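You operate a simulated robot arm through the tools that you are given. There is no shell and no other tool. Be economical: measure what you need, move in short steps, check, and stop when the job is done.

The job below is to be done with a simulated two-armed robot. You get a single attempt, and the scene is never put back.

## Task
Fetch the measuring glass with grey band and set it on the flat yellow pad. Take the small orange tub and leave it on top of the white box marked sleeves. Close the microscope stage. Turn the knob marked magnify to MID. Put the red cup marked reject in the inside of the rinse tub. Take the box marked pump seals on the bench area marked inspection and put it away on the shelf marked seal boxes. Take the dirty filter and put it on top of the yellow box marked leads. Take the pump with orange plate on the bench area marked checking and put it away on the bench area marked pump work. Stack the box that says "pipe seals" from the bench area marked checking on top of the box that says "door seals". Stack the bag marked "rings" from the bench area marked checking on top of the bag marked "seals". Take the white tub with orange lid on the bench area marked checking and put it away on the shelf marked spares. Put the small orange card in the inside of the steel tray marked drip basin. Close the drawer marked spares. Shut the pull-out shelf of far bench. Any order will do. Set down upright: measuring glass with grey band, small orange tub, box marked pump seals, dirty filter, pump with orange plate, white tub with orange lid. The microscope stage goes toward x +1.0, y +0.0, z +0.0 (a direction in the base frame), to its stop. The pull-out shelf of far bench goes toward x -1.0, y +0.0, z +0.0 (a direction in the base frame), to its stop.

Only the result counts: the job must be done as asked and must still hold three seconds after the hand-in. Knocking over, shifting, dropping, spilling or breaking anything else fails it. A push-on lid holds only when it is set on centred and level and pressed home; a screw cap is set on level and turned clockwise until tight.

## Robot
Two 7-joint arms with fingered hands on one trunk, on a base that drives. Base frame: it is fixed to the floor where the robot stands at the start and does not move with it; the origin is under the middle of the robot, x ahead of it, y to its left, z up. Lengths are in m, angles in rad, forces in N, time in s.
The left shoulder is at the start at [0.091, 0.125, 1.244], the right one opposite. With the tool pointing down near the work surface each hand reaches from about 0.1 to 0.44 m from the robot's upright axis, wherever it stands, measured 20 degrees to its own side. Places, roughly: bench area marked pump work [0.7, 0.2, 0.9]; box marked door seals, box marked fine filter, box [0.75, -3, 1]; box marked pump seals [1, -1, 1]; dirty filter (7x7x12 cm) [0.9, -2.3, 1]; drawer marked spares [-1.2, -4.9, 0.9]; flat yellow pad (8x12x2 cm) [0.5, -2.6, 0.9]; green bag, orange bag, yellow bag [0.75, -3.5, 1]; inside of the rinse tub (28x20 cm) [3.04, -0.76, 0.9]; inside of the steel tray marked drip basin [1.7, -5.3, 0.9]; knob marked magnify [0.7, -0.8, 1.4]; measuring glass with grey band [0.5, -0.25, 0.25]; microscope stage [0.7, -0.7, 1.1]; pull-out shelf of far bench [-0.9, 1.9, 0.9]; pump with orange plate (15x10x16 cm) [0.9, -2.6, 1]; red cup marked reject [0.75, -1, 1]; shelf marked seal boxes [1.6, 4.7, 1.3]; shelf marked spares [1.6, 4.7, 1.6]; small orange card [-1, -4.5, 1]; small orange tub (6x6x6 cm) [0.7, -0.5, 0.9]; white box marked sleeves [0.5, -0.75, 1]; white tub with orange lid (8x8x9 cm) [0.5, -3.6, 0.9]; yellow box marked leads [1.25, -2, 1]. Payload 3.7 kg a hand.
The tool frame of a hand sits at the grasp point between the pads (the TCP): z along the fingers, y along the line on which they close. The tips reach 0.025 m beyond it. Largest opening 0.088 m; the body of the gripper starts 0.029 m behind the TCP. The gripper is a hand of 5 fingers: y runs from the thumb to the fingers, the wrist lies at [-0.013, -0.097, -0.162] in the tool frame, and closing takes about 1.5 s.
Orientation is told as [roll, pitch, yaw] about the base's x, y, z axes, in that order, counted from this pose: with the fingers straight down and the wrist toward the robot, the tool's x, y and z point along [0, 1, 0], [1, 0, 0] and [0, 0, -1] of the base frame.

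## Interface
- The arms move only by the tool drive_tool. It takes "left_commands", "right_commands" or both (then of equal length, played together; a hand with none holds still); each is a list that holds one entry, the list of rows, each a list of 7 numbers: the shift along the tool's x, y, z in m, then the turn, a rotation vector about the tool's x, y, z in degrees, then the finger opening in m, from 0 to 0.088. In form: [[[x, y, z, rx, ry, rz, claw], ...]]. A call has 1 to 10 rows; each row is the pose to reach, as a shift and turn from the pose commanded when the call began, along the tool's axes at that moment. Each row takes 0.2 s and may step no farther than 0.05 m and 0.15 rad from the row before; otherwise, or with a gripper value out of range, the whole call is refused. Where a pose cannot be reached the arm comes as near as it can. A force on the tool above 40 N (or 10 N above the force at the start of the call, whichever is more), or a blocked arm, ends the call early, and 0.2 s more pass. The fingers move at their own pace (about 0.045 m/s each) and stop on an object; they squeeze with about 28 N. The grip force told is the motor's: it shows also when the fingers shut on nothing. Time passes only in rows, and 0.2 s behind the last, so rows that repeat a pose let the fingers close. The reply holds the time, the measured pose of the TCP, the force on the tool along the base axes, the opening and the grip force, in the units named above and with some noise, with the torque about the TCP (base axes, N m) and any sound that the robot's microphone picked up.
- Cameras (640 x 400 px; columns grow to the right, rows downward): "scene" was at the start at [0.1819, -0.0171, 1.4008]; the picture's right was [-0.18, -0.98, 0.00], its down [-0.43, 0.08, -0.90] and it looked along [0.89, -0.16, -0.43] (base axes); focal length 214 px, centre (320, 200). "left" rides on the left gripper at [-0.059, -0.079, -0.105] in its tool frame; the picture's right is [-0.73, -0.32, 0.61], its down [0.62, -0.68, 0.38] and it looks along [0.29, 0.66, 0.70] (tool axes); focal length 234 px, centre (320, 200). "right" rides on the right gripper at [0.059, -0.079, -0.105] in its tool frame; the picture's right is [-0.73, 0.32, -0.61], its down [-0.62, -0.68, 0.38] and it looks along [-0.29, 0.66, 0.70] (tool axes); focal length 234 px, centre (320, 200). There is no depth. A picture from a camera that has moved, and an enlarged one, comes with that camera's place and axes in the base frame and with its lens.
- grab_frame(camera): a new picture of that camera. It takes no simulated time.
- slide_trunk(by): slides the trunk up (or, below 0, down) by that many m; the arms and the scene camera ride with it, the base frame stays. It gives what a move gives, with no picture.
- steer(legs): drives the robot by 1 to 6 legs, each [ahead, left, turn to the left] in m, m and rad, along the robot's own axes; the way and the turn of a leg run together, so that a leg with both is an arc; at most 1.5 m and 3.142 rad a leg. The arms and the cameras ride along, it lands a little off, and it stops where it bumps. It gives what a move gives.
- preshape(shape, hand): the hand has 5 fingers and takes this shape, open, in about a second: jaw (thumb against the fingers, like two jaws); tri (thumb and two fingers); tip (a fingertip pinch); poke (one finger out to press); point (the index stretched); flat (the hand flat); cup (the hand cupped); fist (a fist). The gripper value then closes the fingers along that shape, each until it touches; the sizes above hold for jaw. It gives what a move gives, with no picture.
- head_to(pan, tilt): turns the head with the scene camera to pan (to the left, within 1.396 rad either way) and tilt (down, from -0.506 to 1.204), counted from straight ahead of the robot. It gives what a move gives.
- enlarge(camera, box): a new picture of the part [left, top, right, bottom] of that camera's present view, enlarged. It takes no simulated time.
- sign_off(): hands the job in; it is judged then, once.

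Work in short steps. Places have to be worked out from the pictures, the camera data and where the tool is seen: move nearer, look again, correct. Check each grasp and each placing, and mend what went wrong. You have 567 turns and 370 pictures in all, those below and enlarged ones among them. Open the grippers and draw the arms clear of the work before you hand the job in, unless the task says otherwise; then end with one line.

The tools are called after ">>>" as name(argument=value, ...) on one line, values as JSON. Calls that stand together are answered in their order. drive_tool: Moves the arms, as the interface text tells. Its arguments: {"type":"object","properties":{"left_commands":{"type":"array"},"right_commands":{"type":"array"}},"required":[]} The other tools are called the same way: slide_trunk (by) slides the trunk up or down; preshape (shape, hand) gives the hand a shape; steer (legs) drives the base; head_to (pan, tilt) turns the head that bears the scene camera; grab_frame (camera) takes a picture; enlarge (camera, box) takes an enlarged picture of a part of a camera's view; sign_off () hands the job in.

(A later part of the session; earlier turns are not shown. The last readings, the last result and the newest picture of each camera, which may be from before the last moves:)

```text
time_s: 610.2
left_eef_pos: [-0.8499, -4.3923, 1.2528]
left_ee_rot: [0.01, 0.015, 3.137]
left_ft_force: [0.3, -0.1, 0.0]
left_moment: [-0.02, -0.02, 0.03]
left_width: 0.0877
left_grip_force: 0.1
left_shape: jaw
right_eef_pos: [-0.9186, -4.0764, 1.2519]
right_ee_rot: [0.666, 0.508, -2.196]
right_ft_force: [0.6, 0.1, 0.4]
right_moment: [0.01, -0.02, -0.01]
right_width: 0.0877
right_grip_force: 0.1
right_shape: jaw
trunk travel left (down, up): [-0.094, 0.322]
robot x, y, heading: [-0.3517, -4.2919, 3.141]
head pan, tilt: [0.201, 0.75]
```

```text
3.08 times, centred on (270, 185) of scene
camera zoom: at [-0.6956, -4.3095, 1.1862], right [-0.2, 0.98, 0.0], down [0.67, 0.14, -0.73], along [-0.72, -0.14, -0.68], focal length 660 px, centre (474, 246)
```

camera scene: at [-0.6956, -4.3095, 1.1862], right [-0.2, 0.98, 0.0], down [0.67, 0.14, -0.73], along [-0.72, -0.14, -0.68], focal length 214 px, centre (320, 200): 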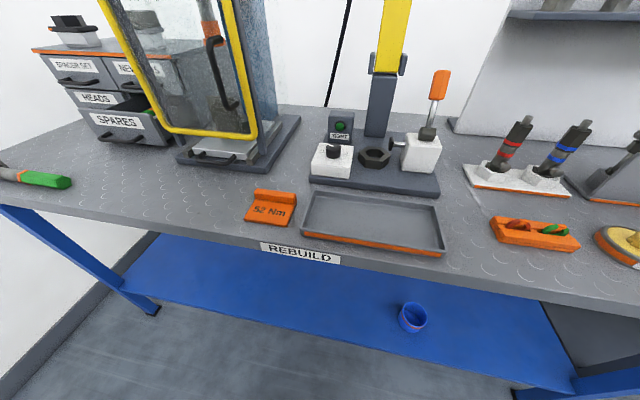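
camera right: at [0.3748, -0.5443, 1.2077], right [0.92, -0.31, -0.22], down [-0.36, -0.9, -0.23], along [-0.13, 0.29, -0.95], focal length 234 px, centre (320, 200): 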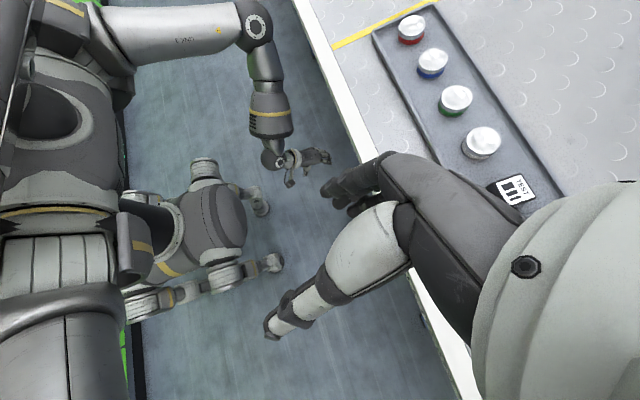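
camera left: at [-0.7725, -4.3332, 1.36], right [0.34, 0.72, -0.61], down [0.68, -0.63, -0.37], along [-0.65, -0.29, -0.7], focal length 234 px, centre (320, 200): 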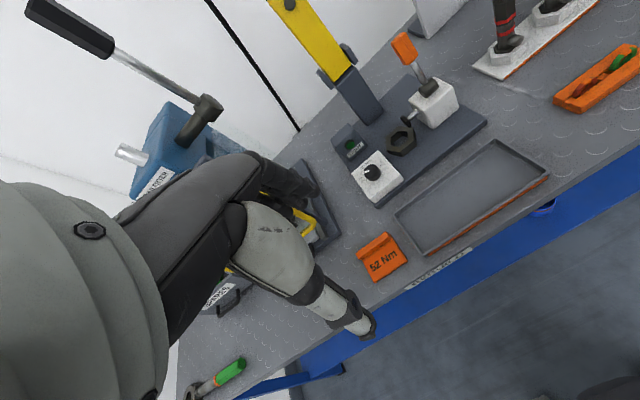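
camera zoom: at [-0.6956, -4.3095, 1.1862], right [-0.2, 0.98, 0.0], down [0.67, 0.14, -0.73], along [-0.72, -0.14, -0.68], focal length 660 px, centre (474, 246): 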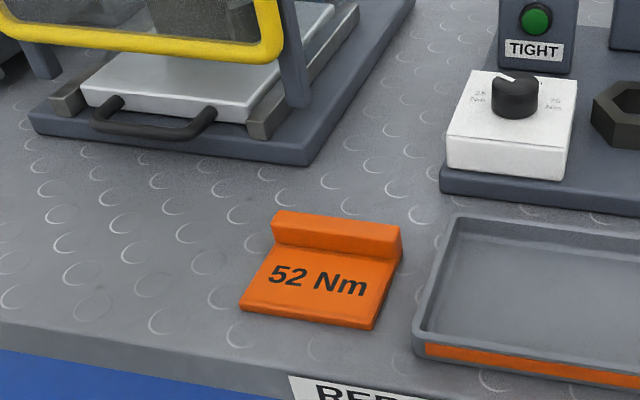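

A row was too large; I repeat with smaller steps.

>>> drive_tool(left_commands=[[[0.02, 0.03, 0.01, 0, 0, 0, 0.088], [0.04, 0.06, 0.03, 0, 0, 0, 0.088], [0.055, 0.09, 0.06, 0, 0, 0, 0.088], [0.055, 0.096, 0.1, 0, 0, 0, 0.088], [0.055, 0.096, 0.14, 0, 0, 0, 0.088], [0.055, 0.096, 0.18, 0, 0, 0, 0.088], [0.055, 0.096, 0.22, 0, 0, 0, 0.088], [0.055, 0.096, 0.25, 0, 0, 0, 0.088]]])

>>> grab_frame(camera="left")

>>> enlarge(camera="scene", box=[200, 120, 340, 250])

```text
time_s: 612.0
left_eef_pos: [-0.9414, -4.4491, 1.002]
left_ee_rot: [0.009, 0.015, 3.135]
left_ft_force: [-0.2, 0.2, 0.3]
left_moment: [0.03, -0.02, 0.0]
left_width: 0.088
left_grip_force: 0.1
left_shape: jaw
right_eef_pos: [-0.9188, -4.0749, 1.2514]
right_ee_rot: [0.667, 0.51, -2.197]
right_ft_force: [-0.1, 0.3, 0.6]
right_moment: [0.0, -0.03, -0.01]
right_width: 0.0876
right_grip_force: 0.0
right_shape: jaw
trunk travel left (down, up): [-0.094, 0.322]
robot x, y, heading: [-0.3465, -4.2925, 3.143]
head pan, tilt: [0.201, 0.75]
```

```text
138 pictures are left
camera left: at [-0.8649, -4.3894, 1.1086], right [0.34, 0.72, -0.61], down [0.68, -0.63, -0.37], along [-0.65, -0.29, -0.7], focal length 234 px, centre (320, 200)
```

left: 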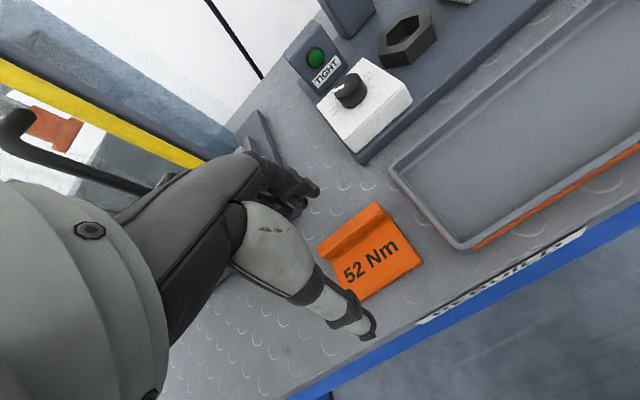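

```text
3.08 times, centred on (270, 185) of scene
camera zoom: at [-0.6959, -4.3097, 1.186], right [-0.2, 0.98, 0.0], down [0.67, 0.14, -0.73], along [-0.72, -0.14, -0.68], focal length 660 px, centre (474, 246)
```

zoom: 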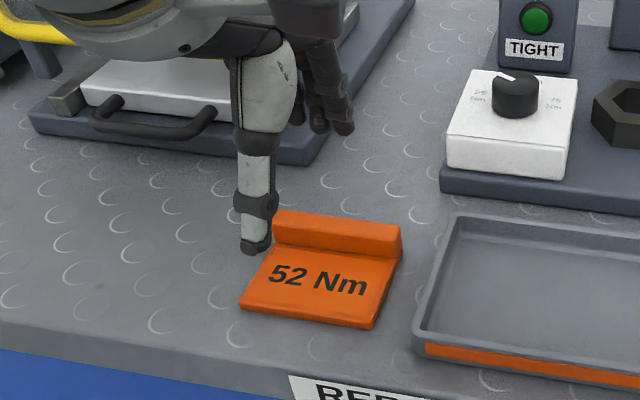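

Aligned within a centimetre. I shift 6 mm, descend to z≈0.934 and close.

>>> drive_tool(left_commands=[[[-0.005, 0.003, 0.02, 0, 0, 0, 0.088], [-0.005, 0.003, 0.045, 0, 0, 0, 0.088], [-0.005, 0.003, 0.06, 0, 0, 0, 0.088], [-0.005, 0.003, 0.068, 0, 0, 0, 0.088], [-0.005, 0.003, 0.068, 0, 0, 0, 0.02], [-0.005, 0.003, 0.068, 0, 0, 0, 0.02], [-0.005, 0.003, 0.068, 0, 0, 0, 0.02], [-0.005, 0.003, 0.068, 0, 0, 0, 0.02], [-0.005, 0.003, 0.068, 0, 0, 0, 0.02], [-0.005, 0.003, 0.068, 0, 0, 0, 0.02]]])

>>> grab_frame(camera="left")

```text
time_s: 614.2
left_eef_pos: [-0.9439, -4.4436, 0.9349]
left_ee_rot: [0.008, 0.014, 3.136]
left_ft_force: [0.0, -0.1, 0.6]
left_moment: [0.02, -0.01, -0.01]
left_width: 0.0201
left_grip_force: 0.1
left_shape: jaw
right_eef_pos: [-0.9184, -4.0755, 1.2521]
right_ee_rot: [0.667, 0.51, -2.195]
right_ft_force: [0.9, 0.9, 0.2]
right_moment: [0.02, -0.03, -0.01]
right_width: 0.0881
right_grip_force: 0.1
right_shape: jaw
trunk travel left (down, up): [-0.094, 0.322]
robot x, y, heading: [-0.3486, -4.2943, 3.139]
head pan, tilt: [0.201, 0.75]
```

```text
136 pictures are left
camera left: at [-0.8668, -4.3851, 1.0416], right [0.34, 0.72, -0.61], down [0.68, -0.63, -0.37], along [-0.65, -0.29, -0.7], focal length 234 px, centre (320, 200)
```

left: 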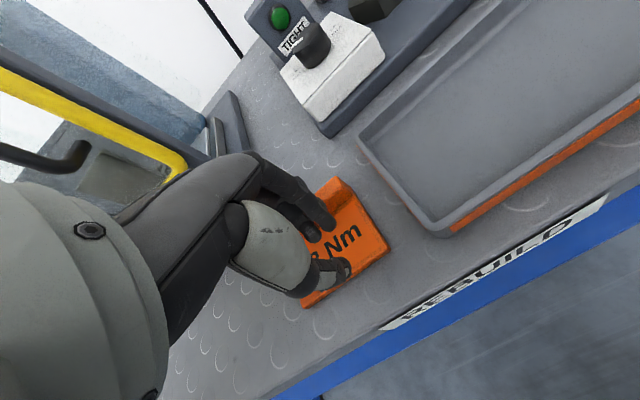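

The fingers closed above the low card. I'll pinch its raised rib (x≈-0.968) instead: open, shift 2.3 cm ahead and close.

>>> drive_tool(left_commands=[[[0, 0, -0.01, 0, 0, 0, 0.06], [0, 0, -0.03, 0, 0, 0, 0.06], [0, 0.01, -0.03, 0, 0, 0, 0.06], [0, 0.023, -0.03, 0, 0, 0, 0.06], [0, 0.023, -0.02, 0, 0, 0, 0.06], [0, 0.023, -0.02, 0, 0, 0, 0.06]]])

>>> grab_frame(camera="left")

>>> enlarge(camera="scene", box=[200, 120, 340, 250])

```text
time_s: 615.6
left_eef_pos: [-0.9696, -4.4462, 0.9538]
left_ee_rot: [0.008, 0.014, 3.135]
left_ft_force: [0.8, 0.9, 0.0]
left_moment: [-0.04, -0.01, 0.03]
left_width: 0.0597
left_grip_force: 0.1
left_shape: jaw
right_eef_pos: [-0.9184, -4.0764, 1.253]
right_ee_rot: [0.668, 0.509, -2.198]
right_ft_force: [-0.6, 0.7, -0.9]
right_moment: [0.01, 0.01, 0.0]
right_width: 0.0879
right_grip_force: 0.1
right_shape: jaw
trunk travel left (down, up): [-0.094, 0.322]
robot x, y, heading: [-0.3476, -4.2939, 3.135]
head pan, tilt: [0.201, 0.75]
```

```text
135 pictures are left
camera left: at [-0.8911, -4.3867, 1.0611], right [0.34, 0.72, -0.61], down [0.68, -0.63, -0.37], along [-0.65, -0.29, -0.7], focal length 234 px, centre (320, 200)
```

left: 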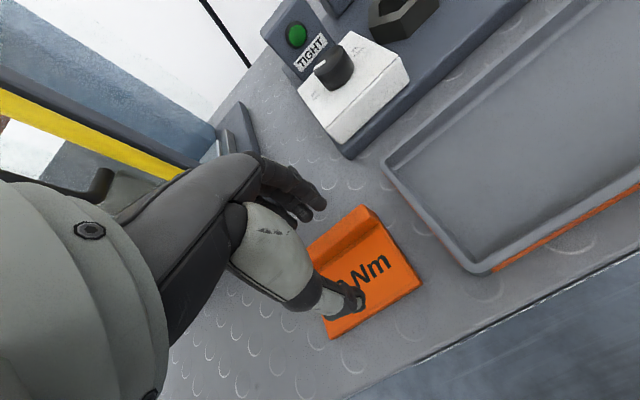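

```text
3.08 times, centred on (270, 185) of scene
camera zoom: at [-0.6956, -4.3094, 1.1861], right [-0.2, 0.98, 0.0], down [0.67, 0.14, -0.73], along [-0.72, -0.14, -0.68], focal length 660 px, centre (474, 246)
```

zoom: 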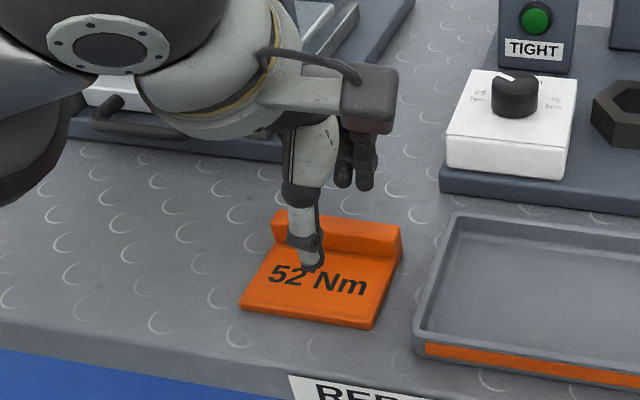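

Thumb in front of the rib, fingers behind. I lower 1.5 cm and close.

>>> drive_tool(left_commands=[[[0, 0, 0.008, 0, 0, 0, 0.06], [0, 0, 0.015, 0, 0, 0, 0.06], [0, 0, 0.015, 0, 0, 0, 0.0], [0, 0, 0.015, 0, 0, 0, 0.0], [0, 0, 0.015, 0, 0, 0, 0.0], [0, 0, 0.015, 0, 0, 0, 0.0], [0, 0, 0.015, 0, 0, 0, 0.0]]])

>>> grab_frame(camera="left")

```text
time_s: 617.2
left_eef_pos: [-0.9686, -4.4443, 0.9386]
left_ee_rot: [0.008, 0.014, 3.137]
left_ft_force: [-0.1, 0.0, 0.1]
left_moment: [0.01, -0.02, 0.0]
left_width: 0.0
left_grip_force: 26.9
left_shape: jaw
right_eef_pos: [-0.9185, -4.0755, 1.2525]
right_ee_rot: [0.667, 0.509, -2.198]
right_ft_force: [-0.1, 0.6, -0.2]
right_moment: [0.01, -0.01, 0.0]
right_width: 0.0878
right_grip_force: 0.0
right_shape: jaw
trunk travel left (down, up): [-0.094, 0.322]
robot x, y, heading: [-0.3499, -4.2942, 3.14]
head pan, tilt: [0.201, 0.75]
```

```text
133 pictures are left
camera left: at [-0.8909, -4.3855, 1.0459], right [0.34, 0.72, -0.61], down [0.68, -0.63, -0.37], along [-0.65, -0.29, -0.7], focal length 234 px, centre (320, 200)
```

left: 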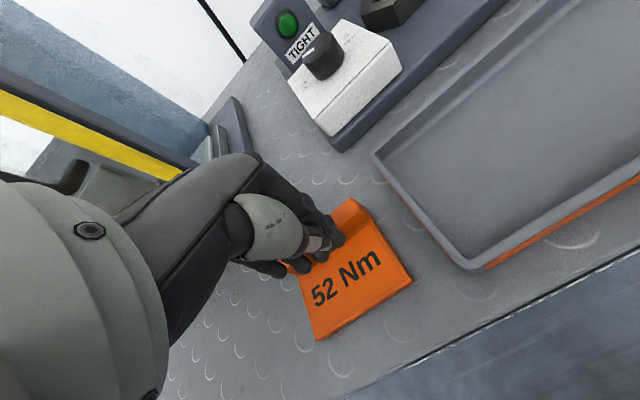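

Triangulation shows the bench top here is lower (card plate at z≈0.89, rib at x≈-0.985, y≈-4.459). I re-aim and pinch lower.

>>> drive_tool(left_commands=[[[0, 0, -0.015, 0, 0, 0, 0.06], [0, 0, -0.02, 0, 0, 0, 0.06], [0.007, 0.008, -0.02, 0, 0, 0, 0.06], [0.014, 0.016, -0.02, 0, 0, 0, 0.06], [0.014, 0.016, 0.0, 0, 0, 0, 0.06], [0.014, 0.016, 0.01, 0, 0, 0, 0.06], [0.014, 0.016, 0.017, 0, 0, 0, 0.06]]])

>>> grab_frame(camera="left")

>>> enlarge(camera="scene", box=[200, 120, 340, 250])

```text
time_s: 618.8
left_eef_pos: [-0.9844, -4.459, 0.9223]
left_ee_rot: [0.008, 0.014, 3.136]
left_ft_force: [0.0, -0.4, 0.0]
left_moment: [0.02, -0.02, 0.0]
left_width: 0.0599
left_grip_force: 0.0
left_shape: jaw
right_eef_pos: [-0.9178, -4.0772, 1.2515]
right_ee_rot: [0.667, 0.51, -2.195]
right_ft_force: [-0.3, -0.3, 0.2]
right_moment: [-0.05, -0.02, 0.0]
right_width: 0.0882
right_grip_force: 0.1
right_shape: jaw
trunk travel left (down, up): [-0.094, 0.322]
robot x, y, heading: [-0.3461, -4.2924, 3.141]
head pan, tilt: [0.201, 0.75]
```

```text
132 pictures are left
camera left: at [-0.9061, -4.3995, 1.0292], right [0.34, 0.72, -0.61], down [0.68, -0.63, -0.37], along [-0.65, -0.29, -0.7], focal length 234 px, centre (320, 200)
```

left: 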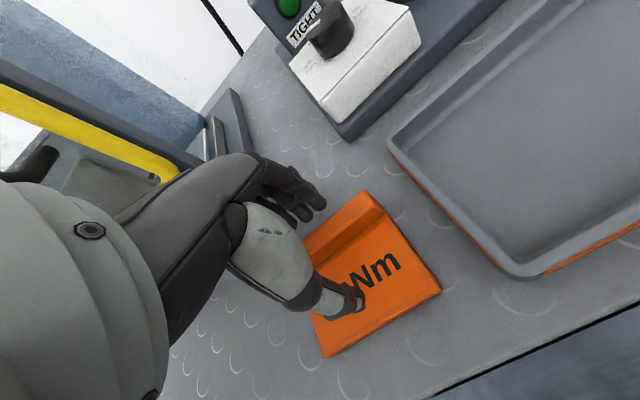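

```text
3.08 times, centred on (270, 185) of scene
camera zoom: at [-0.6958, -4.3095, 1.186], right [-0.2, 0.98, 0.0], down [0.67, 0.14, -0.73], along [-0.72, -0.14, -0.68], focal length 660 px, centre (474, 246)
```

zoom: 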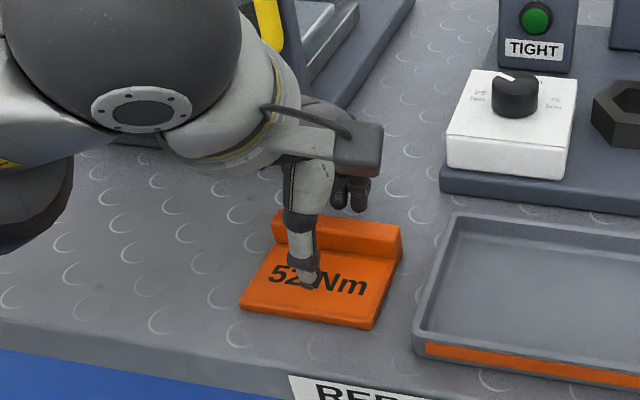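

>>> drive_tool(left_commands=[[[0, 0, 0.005, 0, 0, 0, 0.06], [0, 0, 0.01, 0, 0, 0, 0.06], [0, 0, 0.015, 0, 0, 0, 0.06]]])

```text
time_s: 619.6
left_eef_pos: [-0.9836, -4.4584, 0.9132]
left_ee_rot: [0.008, 0.001, 3.136]
left_ft_force: [-2.6, -0.5, 25.6]
left_moment: [0.06, -0.92, 0.0]
left_width: 0.0589
left_grip_force: 0.0
left_shape: jaw
right_eef_pos: [-0.9151, -4.0759, 1.2533]
right_ee_rot: [0.662, 0.507, -2.197]
right_ft_force: [0.2, 0.2, 0.3]
right_moment: [0.02, 0.01, 0.02]
right_width: 0.0879
right_grip_force: 0.1
right_shape: jaw
trunk travel left (down, up): [-0.094, 0.322]
robot x, y, heading: [-0.3493, -4.2938, 3.138]
head pan, tilt: [0.201, 0.75]
```

Thumb touches the plate. I ease up 4 mm and close on the rib.

>>> drive_tool(left_commands=[[[0, 0, -0.007, 0, 0, 0, 0.06], [0, 0, -0.007, 0, 0, 0, 0.0], [0, 0, -0.007, 0, 0, 0, 0.0], [0, 0, -0.007, 0, 0, 0, 0.0], [0, 0, -0.007, 0, 0, 0, 0.0], [0, 0, -0.007, 0, 0, 0, 0.0]]])

>>> grab_frame(camera="left")

```text
time_s: 621.0
left_eef_pos: [-0.9833, -4.4592, 0.9135]
left_ee_rot: [0.011, 0.016, 3.137]
left_ft_force: [-0.2, -0.6, 0.0]
left_moment: [0.01, -0.01, 0.0]
left_width: 0.0158
left_grip_force: 27.6
left_shape: jaw
right_eef_pos: [-0.9191, -4.0754, 1.2517]
right_ee_rot: [0.666, 0.51, -2.198]
right_ft_force: [0.0, -1.5, -0.6]
right_moment: [0.04, 0.01, -0.02]
right_width: 0.0878
right_grip_force: 0.1
right_shape: jaw
trunk travel left (down, up): [-0.094, 0.322]
robot x, y, heading: [-0.3508, -4.2964, 3.139]
head pan, tilt: [0.201, 0.75]
```

```text
130 pictures are left
camera left: at [-0.9062, -4.3995, 1.0206], right [0.34, 0.72, -0.61], down [0.68, -0.63, -0.37], along [-0.65, -0.29, -0.7], focal length 234 px, centre (320, 200)
```

left: 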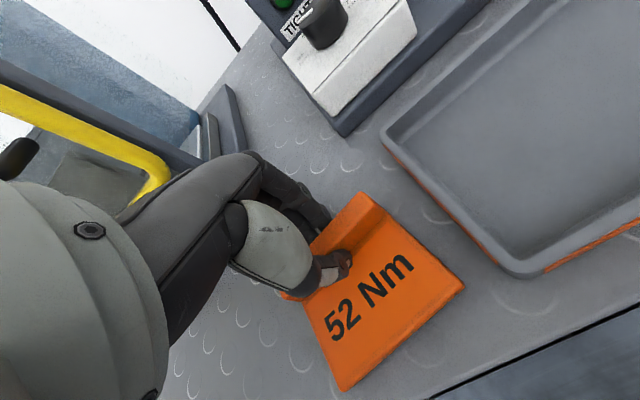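

Gripped the rib (16 mm). I lift and check.

>>> drive_tool(left_commands=[[[0, 0, -0.02, 0, 0, 0, 0.0], [0, 0, -0.05, 0, 0, 0, 0.0], [0, 0, -0.09, 0, 0, 0, 0.0], [0, 0, -0.13, 0, 0, 0, 0.0], [0, -0.03, -0.17, 0, 0, 0, 0.0], [0, -0.06, -0.2, 0, 0, 0, 0.0], [0, -0.09, -0.23, 0, 0, 0, 0.0]]])

>>> grab_frame(camera="left")

```text
time_s: 622.6
left_eef_pos: [-0.8956, -4.4571, 1.1457]
left_ee_rot: [0.009, 0.013, 3.136]
left_ft_force: [-0.4, 0.4, -0.2]
left_moment: [0.01, -0.01, -0.02]
left_width: 0.0153
left_grip_force: 27.6
left_shape: jaw
right_eef_pos: [-0.9172, -4.0756, 1.2534]
right_ee_rot: [0.666, 0.51, -2.199]
right_ft_force: [0.2, 0.3, 0.6]
right_moment: [-0.04, 0.03, 0.01]
right_width: 0.0881
right_grip_force: 0.0
right_shape: jaw
trunk travel left (down, up): [-0.094, 0.322]
robot x, y, heading: [-0.3503, -4.2921, 3.141]
head pan, tilt: [0.201, 0.75]
```

```text
129 pictures are left
camera left: at [-0.8182, -4.3973, 1.2532], right [0.33, 0.72, -0.61], down [0.68, -0.63, -0.37], along [-0.65, -0.29, -0.7], focal length 234 px, centre (320, 200)
```

left: 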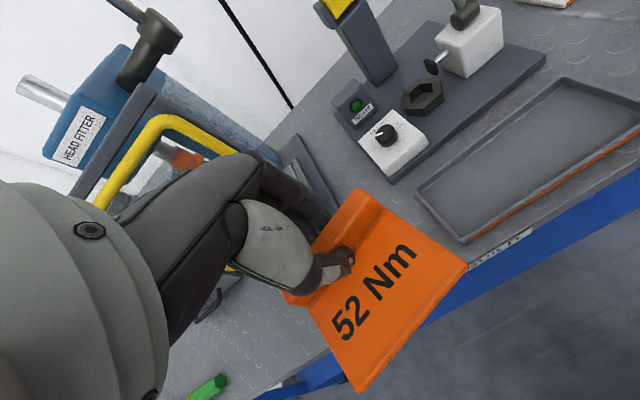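

The card is held by its rib. Before leaving I'll close the SPARES drawer with the right hand: I back off a bit and straighten that hand.

>>> steer(legs=[[-0.2, 0, 0]])

>>> drive_tool(right_commands=[[[0, 0, 0, -4.5, -6, 0, 0.0], [0, 0, 0, -9, -12, 0, 0.0], [0, 0, 0, -13.5, -18, 0, 0.0], [0, 0, 0, -18, -24, 0, 0.0], [0, 0, 0, -22.5, -30, 0, 0.0], [0, 0, 0, -27, -36, 0, 0.0]]])

```text
time_s: 624.2
left_eef_pos: [-0.6961, -4.4603, 1.1451]
left_ee_rot: [0.009, 0.014, -3.142]
left_ft_force: [0.0, -0.2, -0.7]
left_moment: [0.02, 0.02, -0.04]
left_width: 0.0152
left_grip_force: 28.7
left_shape: jaw
right_eef_pos: [-0.7183, -4.0785, 1.2511]
right_ee_rot: [0.667, 0.51, -2.193]
right_ft_force: [0.3, 0.7, 0.0]
right_moment: [0.01, -0.03, 0.0]
right_width: 0.0879
right_grip_force: 0.0
right_shape: jaw
trunk travel left (down, up): [-0.094, 0.322]
robot x, y, heading: [-0.1485, -4.2897, -3.139]
head pan, tilt: [0.201, 0.75]
```

```text
time_s: 625.6
left_eef_pos: [-0.6953, -4.4589, 1.1451]
left_ee_rot: [0.01, 0.015, -3.141]
left_ft_force: [0.1, 0.2, -0.6]
left_moment: [0.03, 0.0, 0.01]
left_width: 0.0153
left_grip_force: 27.9
left_shape: jaw
right_eef_pos: [-0.7174, -4.0784, 1.2525]
right_ee_rot: [-0.019, 0.068, -2.345]
right_ft_force: [-0.3, 0.6, 0.0]
right_moment: [0.02, 0.02, 0.02]
right_width: 0.0
right_grip_force: 22.9
right_shape: jaw
trunk travel left (down, up): [-0.094, 0.322]
robot x, y, heading: [-0.1487, -4.2958, -3.142]
head pan, tilt: [0.201, 0.75]
```

Now yaw it to straight ahead and pitch it 45° forward for pushing.

>>> drive_tool(right_commands=[[[0, 0, 0, 0, 0, 8, 0.0], [0, 0, 0, 0, 0, 16, 0.0], [0, 0, 0, 0, 0, 24, 0.0], [0, 0, 0, 0, 0, 32, 0.0], [0, 0, 0, 0, 0, 40, 0.0], [0, 0, 0, 0, 0, 45, 0.0]]])

>>> drive_tool(right_commands=[[[0, 0, 0.02, -8, 0, 0, 0.0], [0, 0, 0.04, -16, 0, 0, 0.0], [0, 0, 0.06, -24, 0, 0, 0.0], [0, 0, 0.08, -32, 0, 0, 0.0], [0, 0, 0.1, -40, 0, 0, 0.0], [0, 0, 0.12, -45, 0, 0, 0.0]]])

>>> steer(legs=[[0, 0.85, 0]])

>>> head_to(pan=-0.1, tilt=0.55)

>>> grab_frame(camera="scene")

```text
time_s: 627.0
left_eef_pos: [-0.6954, -4.4588, 1.1444]
left_ee_rot: [0.009, 0.014, -3.142]
left_ft_force: [-0.2, -0.4, -0.7]
left_moment: [0.01, -0.01, 0.03]
left_width: 0.0154
left_grip_force: 27.5
left_shape: jaw
right_eef_pos: [-0.7192, -4.079, 1.2524]
right_ee_rot: [-0.062, 0.038, -3.133]
right_ft_force: [0.0, 0.3, 0.6]
right_moment: [-0.01, 0.0, 0.0]
right_width: 0.0
right_grip_force: 28.6
right_shape: jaw
trunk travel left (down, up): [-0.094, 0.322]
robot x, y, heading: [-0.1482, -4.2944, -3.136]
head pan, tilt: [0.201, 0.75]
```

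```text
time_s: 628.4
left_eef_pos: [-0.696, -4.46, 1.1454]
left_ee_rot: [0.01, 0.013, 3.143]
left_ft_force: [0.9, 0.8, -0.6]
left_moment: [-0.04, 0.04, -0.02]
left_width: 0.0155
left_grip_force: 28.0
left_shape: jaw
right_eef_pos: [-0.7583, -4.0602, 1.1658]
right_ee_rot: [-0.085, -0.747, -3.069]
right_ft_force: [-0.6, -0.7, -0.4]
right_moment: [-0.01, -0.04, -0.02]
right_width: 0.0001
right_grip_force: 28.4
right_shape: jaw
right hand out of reach, approached as far as the arm can: row 5, 6
trunk travel left (down, up): [-0.094, 0.322]
robot x, y, heading: [-0.1477, -4.2913, -3.132]
head pan, tilt: [0.201, 0.75]
```

```text
time_s: 635.0
left_eef_pos: [-0.6873, -5.2328, 1.1449]
left_ee_rot: [0.012, 0.017, 3.139]
left_ft_force: [-0.1, 0.2, -0.9]
left_moment: [-0.01, 0.0, 0.0]
left_width: 0.0153
left_grip_force: 27.6
left_shape: jaw
right_eef_pos: [-0.7511, -4.8357, 1.1675]
right_ee_rot: [-0.08, -0.748, -3.069]
right_ft_force: [-1.1, -0.1, -1.1]
right_moment: [0.0, 0.0, 0.0]
right_width: 0.0002
right_grip_force: 27.9
right_shape: jaw
trunk travel left (down, up): [-0.094, 0.322]
robot x, y, heading: [-0.145, -5.0683, -3.137]
head pan, tilt: [0.201, 0.75]
stopped in leg 1: the robot was blocked; the commanded pose is now the measured one
```

```text
time_s: 635.8
left_eef_pos: [-0.6887, -5.2326, 1.1458]
left_ee_rot: [0.013, 0.015, -3.14]
left_ft_force: [-0.7, 0.5, -0.8]
left_moment: [0.05, -0.03, -0.05]
left_width: 0.0152
left_grip_force: 27.8
left_shape: jaw
right_eef_pos: [-0.7518, -4.8356, 1.1668]
right_ee_rot: [-0.081, -0.749, -3.069]
right_ft_force: [0.1, -0.3, 0.2]
right_moment: [0.04, 0.02, 0.02]
right_width: 0.0
right_grip_force: 28.4
right_shape: jaw
trunk travel left (down, up): [-0.094, 0.322]
robot x, y, heading: [-0.1427, -5.0698, -3.136]
head pan, tilt: [-0.099, 0.55]
```

```text
128 pictures are left
camera scene: at [-0.4959, -5.0601, 1.2039], right [0.09, 1.0, 0.0], down [0.52, -0.05, -0.85], along [-0.85, 0.08, -0.52], focal length 214 px, centre (320, 200)
```

scene: 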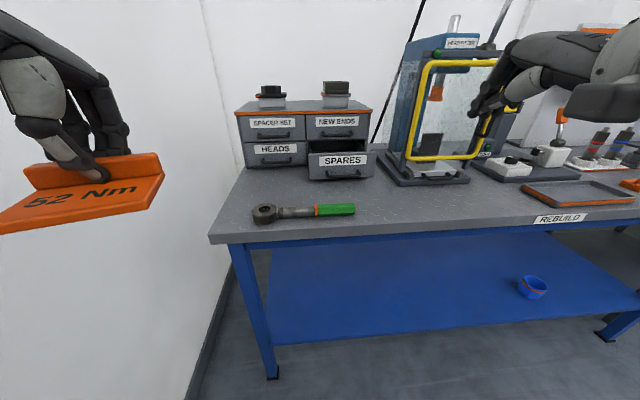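

The drawer front is at x≈-1.156, y −4.81…−5.04, z 0.89–0.965. I bring the right fist to y≈-4.90, z≈0.97.

>>> drive_tool(right_commands=[[[0.015, -0.03, 0.03, 0, 0, 0, 0], [0.03, -0.06, 0.06, 0, 0, 0, 0], [0.045, -0.09, 0.09, 0, 0, 0, 0], [0.06, -0.12, 0.12, 0, 0, 0, 0], [0.068, -0.132, 0.143, 0, 0, 0, 0]]])

>>> grab_frame(camera="scene")

>>> grab_frame(camera="right")

```text
time_s: 637.0
left_eef_pos: [-0.6878, -5.2325, 1.1458]
left_ee_rot: [0.013, 0.014, -3.142]
left_ft_force: [0.0, -0.3, 0.1]
left_moment: [0.02, 0.03, 0.0]
left_width: 0.0151
left_grip_force: 27.8
left_shape: jaw
right_eef_pos: [-0.8053, -4.8904, 0.9565]
right_ee_rot: [-0.079, -0.749, -3.071]
right_ft_force: [-0.1, -1.1, 0.3]
right_moment: [0.01, 0.02, 0.0]
right_width: 0.0
right_grip_force: 27.9
right_shape: jaw
right hand out of reach, approached as far as the arm can: row 1, 2, 3, 4, 5
trunk travel left (down, up): [-0.094, 0.322]
robot x, y, heading: [-0.1438, -5.0689, -3.137]
head pan, tilt: [-0.099, 0.55]
```

```text
127 pictures are left
camera scene: at [-0.4962, -5.0599, 1.2037], right [0.09, 1.0, 0.0], down [0.52, -0.05, -0.85], along [-0.85, 0.08, -0.52], focal length 214 px, centre (320, 200)
```

scene: 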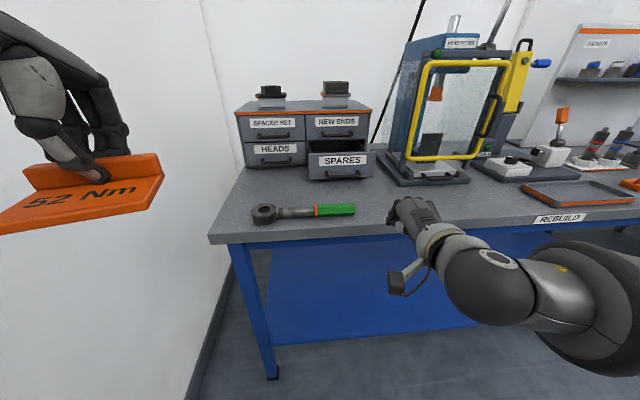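

```text
126 pictures are left
camera right: at [-0.6739, -4.947, 0.9765], right [0.17, 0.69, 0.71], down [0.23, 0.67, -0.71], along [-0.96, 0.28, -0.04], focal length 234 px, centre (320, 200)
```

right: 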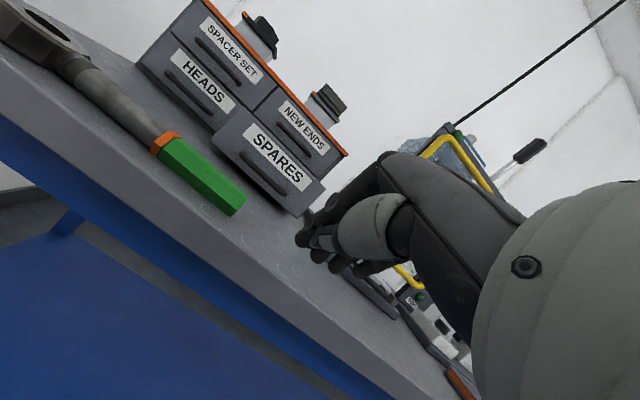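

The fist is aimed at the drawer's right half. I retract/raise the left hand with the card for clearance, then drive ahead to push.

>>> drive_tool(left_commands=[[[0, -0.02, -0.03, 0, 0, 0, 0.0], [0, -0.05, -0.06, 0, 0, 0, 0.0], [0, -0.08, -0.09, 0, 0, 0, 0.0]]])

>>> steer(legs=[[0.3, 0, 0]])

>>> grab_frame(camera="right")

```text
time_s: 637.8
left_eef_pos: [-0.6115, -5.2346, 1.2339]
left_ee_rot: [0.006, 0.012, 3.141]
left_ft_force: [0.1, -0.2, 0.2]
left_moment: [0.03, 0.03, 0.04]
left_width: 0.0149
left_grip_force: 27.3
left_shape: jaw
left hand out of reach, approached as far as the arm can: row 3
right_eef_pos: [-0.8055, -4.8939, 0.9602]
right_ee_rot: [-0.084, -0.747, -3.065]
right_ft_force: [1.0, -0.8, -0.1]
right_moment: [0.01, 0.01, 0.02]
right_width: 0.0
right_grip_force: 28.1
right_shape: jaw
trunk travel left (down, up): [-0.094, 0.322]
robot x, y, heading: [-0.1425, -5.0668, -3.13]
head pan, tilt: [-0.099, 0.55]
```

```text
time_s: 639.8
left_eef_pos: [-0.9133, -5.2349, 1.2321]
left_ee_rot: [0.009, 0.017, 3.136]
left_ft_force: [0.1, -0.3, -0.2]
left_moment: [0.01, 0.01, -0.01]
left_width: 0.0151
left_grip_force: 27.7
left_shape: jaw
right_eef_pos: [-1.1035, -4.8923, 0.9569]
right_ee_rot: [-0.08, -0.745, -3.067]
right_ft_force: [0.1, 0.6, -0.5]
right_moment: [-0.03, 0.01, 0.0]
right_width: 0.0
right_grip_force: 28.7
right_shape: jaw
trunk travel left (down, up): [-0.094, 0.322]
robot x, y, heading: [-0.4404, -5.0737, -3.135]
head pan, tilt: [-0.099, 0.55]
```

```text
125 pictures are left
camera right: at [-0.9733, -4.9497, 0.9761], right [0.16, 0.69, 0.71], down [0.23, 0.67, -0.71], along [-0.96, 0.28, -0.05], focal length 234 px, centre (320, 200)
```

right: 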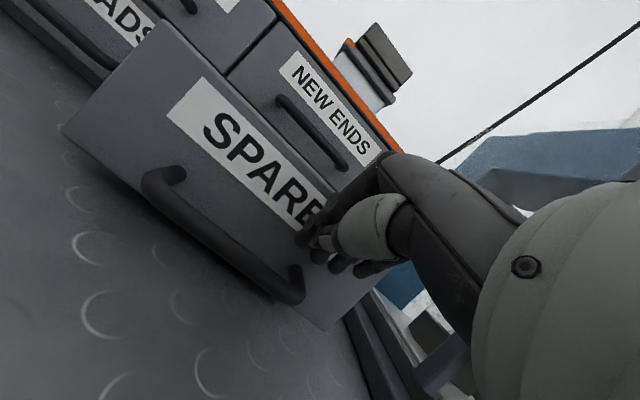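

The fist is at the drawer front, right of the handle. I push on.

>>> steer(legs=[[0.13, 0, 0]])

>>> grab_frame(camera="right")

>>> grab_frame(camera="scene")

```text
time_s: 641.2
left_eef_pos: [-1.038, -5.2331, 1.2321]
left_ee_rot: [0.008, 0.018, 3.133]
left_ft_force: [-0.3, 0.0, -0.2]
left_moment: [0.01, -0.01, 0.04]
left_width: 0.0151
left_grip_force: 27.8
left_shape: jaw
right_eef_pos: [-1.2253, -4.8925, 0.9511]
right_ee_rot: [-0.083, -0.725, -3.069]
right_ft_force: [2.2, 0.5, -2.0]
right_moment: [-0.01, 0.16, -0.03]
right_width: 0.0001
right_grip_force: 27.6
right_shape: jaw
trunk travel left (down, up): [-0.094, 0.322]
robot x, y, heading: [-0.5644, -5.0686, -3.136]
head pan, tilt: [-0.099, 0.55]
stopped in leg 1: the force on the tool passed its limit at 62 N (the readings are from after the stop); the commanded pose is now the measured one
```

```text
124 pictures are left
camera right: at [-1.0955, -4.9503, 0.9727], right [0.15, 0.69, 0.71], down [0.24, 0.67, -0.7], along [-0.96, 0.28, -0.06], focal length 234 px, centre (320, 200)
```

right: 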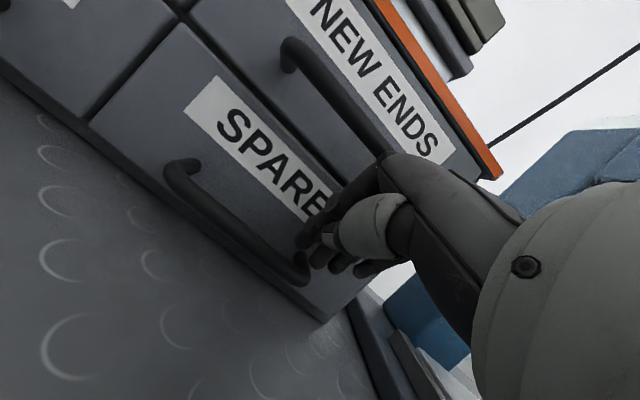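

```text
123 pictures are left
camera scene: at [-0.9219, -5.0639, 1.2034], right [0.09, 1.0, 0.0], down [0.52, -0.05, -0.85], along [-0.85, 0.08, -0.52], focal length 214 px, centre (320, 200)
```

scene: 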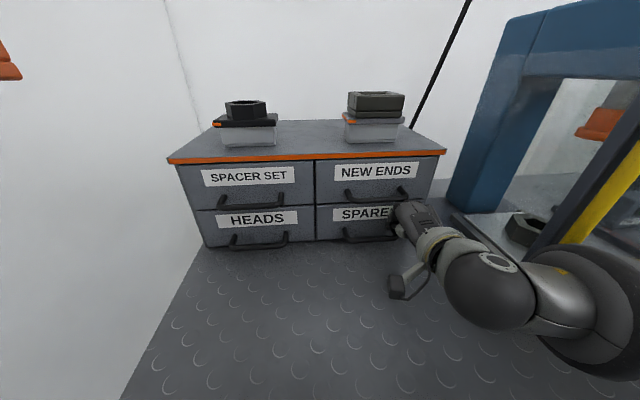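

The drawer is flush. I draw the hand up/back along its axis, then back the base off and check.

>>> drive_tool(right_commands=[[[0, 0.01, -0.03, 0, 0, 0, 0], [0, 0.02, -0.06, 0, 0, 0, 0]]])

>>> steer(legs=[[-0.4, 0, 0]])

>>> grab_frame(camera="scene")

```text
time_s: 641.5
left_eef_pos: [-1.0381, -5.2334, 1.2326]
left_ee_rot: [0.008, 0.016, 3.132]
left_ft_force: [-0.5, 0.1, -0.4]
left_moment: [0.03, -0.04, 0.02]
left_width: 0.0152
left_grip_force: 27.5
left_shape: jaw
right_eef_pos: [-1.2243, -4.8931, 0.9513]
right_ee_rot: [-0.084, -0.697, -3.067]
right_ft_force: [7.2, 1.5, -5.8]
right_moment: [-0.1, 0.42, -0.01]
right_width: 0.0001
right_grip_force: 28.2
right_shape: jaw
right hand out of reach, approached as far as the arm can: row 1
trunk travel left (down, up): [-0.094, 0.322]
robot x, y, heading: [-0.5647, -5.0718, -3.138]
head pan, tilt: [-0.099, 0.55]
stopped in row 1 (right hand): the force on the tool passed its limit at 54 N (the readings are from after the stop); the commanded pose is now the measured one
```

```text
time_s: 643.9
left_eef_pos: [-0.6487, -5.232, 1.2308]
left_ee_rot: [0.007, 0.017, 3.127]
left_ft_force: [-0.2, 0.2, 0.0]
left_moment: [-0.02, 0.01, -0.02]
left_width: 0.0151
left_grip_force: 27.8
left_shape: jaw
right_eef_pos: [-0.834, -4.89, 0.9516]
right_ee_rot: [-0.085, -0.7, -3.07]
right_ft_force: [0.5, -0.1, 0.3]
right_moment: [-0.02, 0.03, 0.01]
right_width: 0.0
right_grip_force: 28.2
right_shape: jaw
trunk travel left (down, up): [-0.094, 0.322]
robot x, y, heading: [-0.1763, -5.0705, 3.138]
head pan, tilt: [-0.099, 0.55]
```

```text
122 pictures are left
camera scene: at [-0.5303, -5.0625, 1.2035], right [0.1, 0.99, 0.0], down [0.52, -0.05, -0.85], along [-0.85, 0.09, -0.52], focal length 214 px, centre (320, 200)
```

scene: 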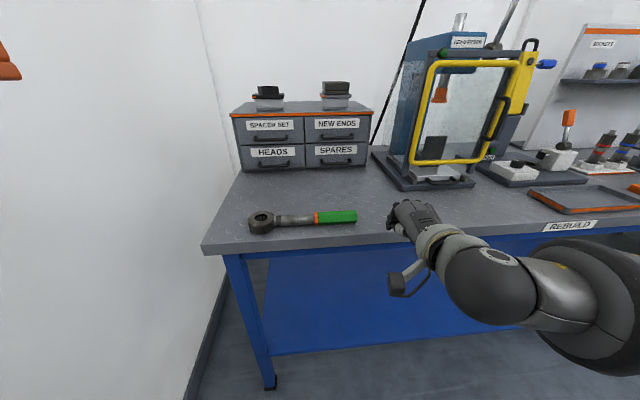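

The drawer stays shut. Now the card goes to the drip basin: I raise the right hand, return to the cross aisle, face −y and strafe east.

>>> drive_tool(right_commands=[[[0, 0.03, -0.033, 0, 0, 0, 0], [0, 0.06, -0.066, 0, 0, 0, 0], [0, 0.09, -0.1, 0, 0, 0, 0], [0, 0.12, -0.133, 0, 0, 0, 0], [0, 0.15, -0.166, 0, 0, 0, 0]]])

>>> steer(legs=[[0, -0.8, 0], [0, 0, 1.57], [0, 1.0, 0], [0, 0.85, 0]])

>>> head_to(pan=0.1, tilt=0.6)

>>> grab_frame(camera="scene")

```text
time_s: 645.1
left_eef_pos: [-0.6478, -5.2317, 1.2318]
left_ee_rot: [0.006, 0.018, 3.127]
left_ft_force: [0.2, 0.4, 0.0]
left_moment: [0.02, 0.05, 0.01]
left_width: 0.0148
left_grip_force: 27.8
left_shape: jaw
right_eef_pos: [-0.8398, -4.9039, 1.1743]
right_ee_rot: [-0.086, -0.699, -3.069]
right_ft_force: [0.4, -0.3, 0.8]
right_moment: [-0.01, -0.04, -0.01]
right_width: 0.0
right_grip_force: 28.4
right_shape: jaw
right hand out of reach, approached as far as the arm can: row 1
trunk travel left (down, up): [-0.094, 0.322]
robot x, y, heading: [-0.1756, -5.0701, 3.142]
head pan, tilt: [-0.099, 0.55]
```

```text
time_s: 672.4
left_eef_pos: [1.8475, -4.7122, 1.2329]
left_ee_rot: [0.007, 0.015, -1.548]
left_ft_force: [-0.3, -1.1, 0.0]
left_moment: [0.0, 0.01, -0.01]
left_width: 0.015
left_grip_force: 28.1
left_shape: jaw
right_eef_pos: [1.5293, -4.918, 1.1724]
right_ee_rot: [-0.086, -0.699, -1.462]
right_ft_force: [-0.3, -0.4, 0.4]
right_moment: [0.0, 0.01, 0.01]
right_width: 0.0
right_grip_force: 28.3
right_shape: jaw
trunk travel left (down, up): [-0.094, 0.322]
robot x, y, heading: [1.668, -4.2478, -1.535]
head pan, tilt: [-0.099, 0.55]
```

```text
time_s: 673.1
left_eef_pos: [1.8476, -4.7119, 1.2322]
left_ee_rot: [0.008, 0.017, -1.547]
left_ft_force: [-0.3, -0.1, -0.6]
left_moment: [-0.04, -0.02, 0.02]
left_width: 0.0146
left_grip_force: 28.4
left_shape: jaw
right_eef_pos: [1.5285, -4.9176, 1.1731]
right_ee_rot: [-0.084, -0.701, -1.46]
right_ft_force: [-0.8, -0.2, 0.2]
right_moment: [0.0, 0.01, -0.04]
right_width: 0.0
right_grip_force: 28.6
right_shape: jaw
trunk travel left (down, up): [-0.094, 0.322]
robot x, y, heading: [1.6694, -4.2466, -1.532]
head pan, tilt: [0.099, 0.6]
```

```text
121 pictures are left
camera scene: at [1.6914, -4.5995, 1.1989], right [-0.99, -0.14, 0.0], down [-0.08, 0.56, -0.83], along [0.11, -0.82, -0.56], focal length 214 px, centre (320, 200)
```

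scene: 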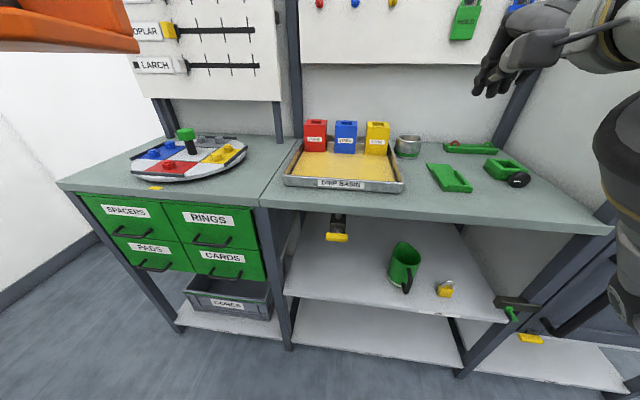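

The basin's free inside is about x 1.55–1.85, y −5.05…−5.28; I'll aim for (1.70,-5.16). I bring the left hand to x≈1.70 and drive ahead.

>>> drive_tool(left_commands=[[[-0.04, 0, 0, 0, 0, 0, 0.0], [-0.08, 0, 0, 0, 0, 0, 0.0], [-0.12, 0, 0, 0, 0, 0, 0.0], [-0.145, 0, 0, 0, 0, 0, 0.0]]])

>>> steer(legs=[[0.38, 0, -0.03]])

>>> grab_frame(camera="scene")

>>> grab_frame(camera="left")

```text
time_s: 674.1
left_eef_pos: [1.7015, -4.7163, 1.2299]
left_ee_rot: [0.008, 0.016, -1.544]
left_ft_force: [-0.1, 0.1, 0.3]
left_moment: [-0.03, -0.02, -0.03]
left_width: 0.0148
left_grip_force: 28.1
left_shape: jaw
right_eef_pos: [1.5269, -4.9176, 1.1733]
right_ee_rot: [-0.086, -0.699, -1.46]
right_ft_force: [-0.9, -0.2, -0.6]
right_moment: [0.01, -0.02, 0.01]
right_width: 0.0001
right_grip_force: 27.7
right_shape: jaw
trunk travel left (down, up): [-0.094, 0.322]
robot x, y, heading: [1.6725, -4.2465, -1.53]
head pan, tilt: [0.099, 0.6]
```

```text
time_s: 676.5
left_eef_pos: [1.6968, -5.0923, 1.2298]
left_ee_rot: [0.008, 0.017, -1.577]
left_ft_force: [0.1, 0.1, -0.9]
left_moment: [-0.01, 0.0, -0.03]
left_width: 0.0145
left_grip_force: 27.8
left_shape: jaw
right_eef_pos: [1.5144, -5.2887, 1.1727]
right_ee_rot: [-0.085, -0.699, -1.495]
right_ft_force: [0.4, 0.3, 0.6]
right_moment: [0.0, 0.04, -0.06]
right_width: 0.0
right_grip_force: 28.9
right_shape: jaw
trunk travel left (down, up): [-0.094, 0.322]
robot x, y, heading: [1.6805, -4.623, -1.564]
head pan, tilt: [0.099, 0.6]
```

```text
120 pictures are left
camera scene: at [1.6881, -4.9768, 1.1989], right [-0.99, -0.1, 0.0], down [-0.06, 0.56, -0.82], along [0.09, -0.82, -0.57], focal length 214 px, centre (320, 200)
```

scene: 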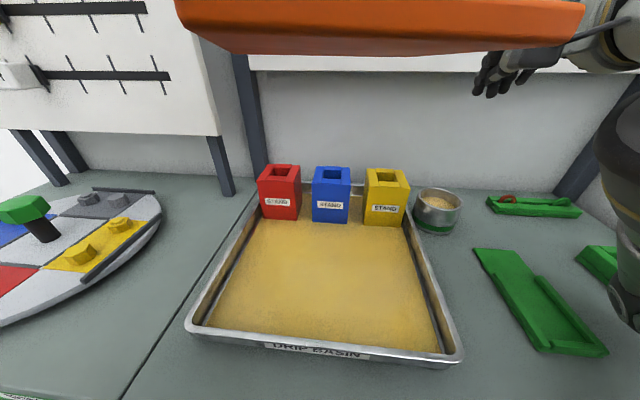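

```text
119 pictures are left
camera left: at [1.6358, -5.0159, 1.3377], right [-0.72, 0.34, -0.61], down [0.63, 0.68, -0.37], along [0.29, -0.65, -0.71], focal length 234 px, centre (320, 200)
```

left: 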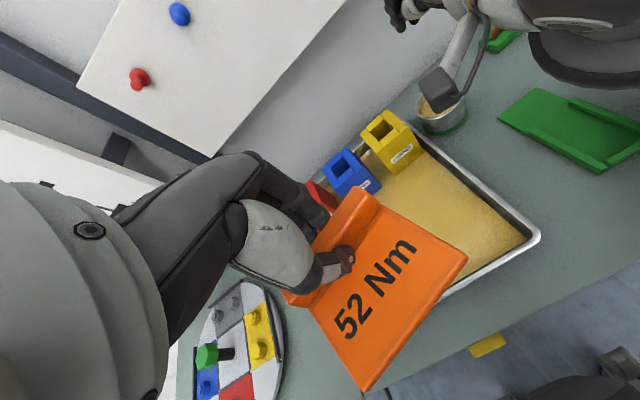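

I move 10 cm further in and lower the card into the basin.

>>> drive_tool(left_commands=[[[0, 0.035, 0.02, 0, 0, 0, 0.0], [0, 0.07, 0.05, 0, 0, 0, 0.0], [0, 0.105, 0.08, 0, 0, 0, 0.0], [0, 0.105, 0.12, 0, 0, 0, 0.0], [0, 0.105, 0.16, 0, 0, 0, 0.0], [0, 0.105, 0.2, 0, 0, 0, 0.0], [0, 0.105, 0.24, 0, 0, 0, 0.0]]])

>>> grab_frame(camera="scene")

>>> grab_frame(camera="left")

```text
time_s: 678.1
left_eef_pos: [1.6964, -5.1939, 0.9879]
left_ee_rot: [0.006, 0.019, -1.577]
left_ft_force: [-0.6, -0.1, 0.4]
left_moment: [0.0, 0.0, -0.04]
left_width: 0.0149
left_grip_force: 28.3
left_shape: jaw
right_eef_pos: [1.5146, -5.2896, 1.1709]
right_ee_rot: [-0.084, -0.699, -1.494]
right_ft_force: [-0.4, -0.3, 0.5]
right_moment: [0.02, -0.01, -0.01]
right_width: 0.0
right_grip_force: 27.9
right_shape: jaw
trunk travel left (down, up): [-0.094, 0.322]
robot x, y, heading: [1.6793, -4.6225, -1.567]
head pan, tilt: [0.099, 0.6]
```

```text
118 pictures are left
camera scene: at [1.6882, -4.9771, 1.1987], right [-0.99, -0.1, 0.0], down [-0.06, 0.56, -0.82], along [0.09, -0.82, -0.57], focal length 214 px, centre (320, 200)
```

scene: 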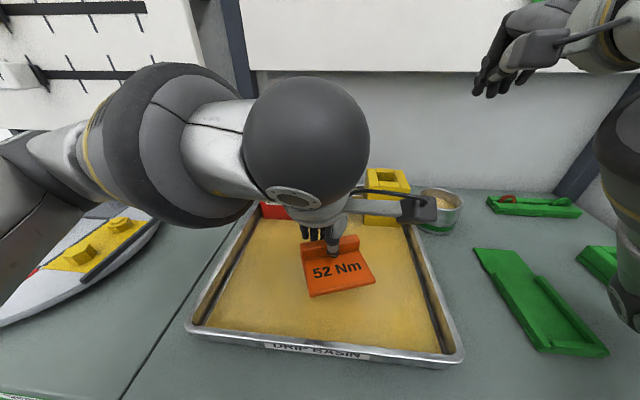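

```text
117 pictures are left
camera left: at [1.6367, -5.1162, 1.0953], right [-0.72, 0.34, -0.61], down [0.63, 0.68, -0.37], along [0.29, -0.65, -0.71], focal length 234 px, centre (320, 200)
```

left: 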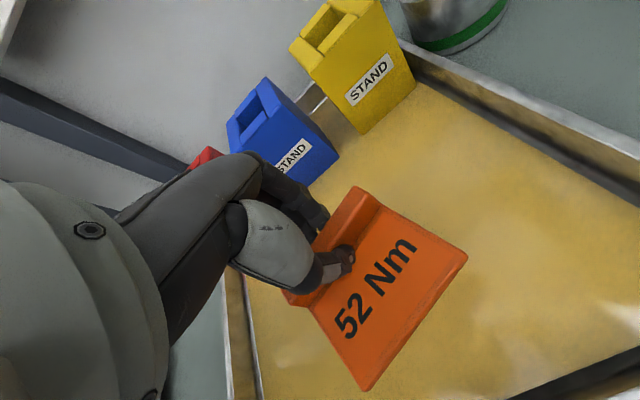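

Clear of the stands. I lower to contact.

>>> drive_tool(left_commands=[[[0, -0.01, 0.01, 0, 0, 0, 0.0], [0, -0.01, 0.02, 0, 0, 0, 0.0], [0, -0.01, 0.027, 0, 0, 0, 0.0], [0, -0.01, 0.034, 0, 0, 0, 0.0], [0, -0.01, 0.04, 0, 0, 0, 0.0]]])

>>> grab_frame(camera="left")

```text
time_s: 679.3
left_eef_pos: [1.6972, -5.1826, 0.9481]
left_ee_rot: [0.008, 0.016, -1.579]
left_ft_force: [0.1, 0.0, -0.7]
left_moment: [-0.03, 0.02, 0.03]
left_width: 0.0149
left_grip_force: 28.1
left_shape: jaw
right_eef_pos: [1.5152, -5.289, 1.1728]
right_ee_rot: [-0.085, -0.7, -1.495]
right_ft_force: [0.1, -0.2, 0.1]
right_moment: [-0.02, 0.0, 0.03]
right_width: 0.0
right_grip_force: 28.2
right_shape: jaw
trunk travel left (down, up): [-0.094, 0.322]
robot x, y, heading: [1.6793, -4.6235, -1.564]
head pan, tilt: [0.099, 0.6]
```

```text
116 pictures are left
camera left: at [1.6373, -5.1056, 1.056], right [-0.72, 0.34, -0.61], down [0.63, 0.68, -0.37], along [0.29, -0.65, -0.71], focal length 234 px, centre (320, 200)
```

left: 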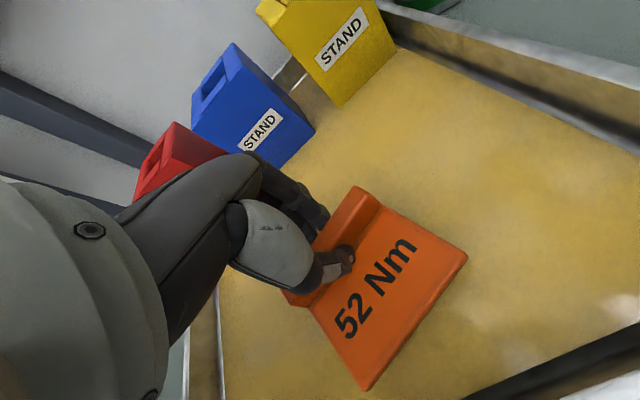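

>>> drive_tool(left_commands=[[[0, 0, 0.005, 0, 0, 0, 0.0], [0, 0, 0.01, 0, 0, 0, 0.0], [0, 0, 0.015, 0, 0, 0, 0.0], [0, 0, 0.02, 0, 0, 0, 0.0]]])

```text
time_s: 680.5
left_eef_pos: [1.6965, -5.183, 0.9376]
left_ee_rot: [-0.003, -0.005, -1.576]
left_ft_force: [2.1, 4.8, 26.1]
left_moment: [0.28, 0.0, -0.04]
left_width: 0.0165
left_grip_force: 27.6
left_shape: jaw
right_eef_pos: [1.5144, -5.2858, 1.1742]
right_ee_rot: [-0.087, -0.703, -1.493]
right_ft_force: [-0.6, 0.2, -0.1]
right_moment: [0.01, -0.01, -0.02]
right_width: 0.0003
right_grip_force: 28.4
right_shape: jaw
trunk travel left (down, up): [-0.094, 0.322]
robot x, y, heading: [1.6762, -4.6214, -1.561]
head pan, tilt: [0.099, 0.6]
stopped in row 4 (left hand): the force on the tool passed its limit at 42 N (the readings are from after the stop); the commanded pose is now the measured one
```

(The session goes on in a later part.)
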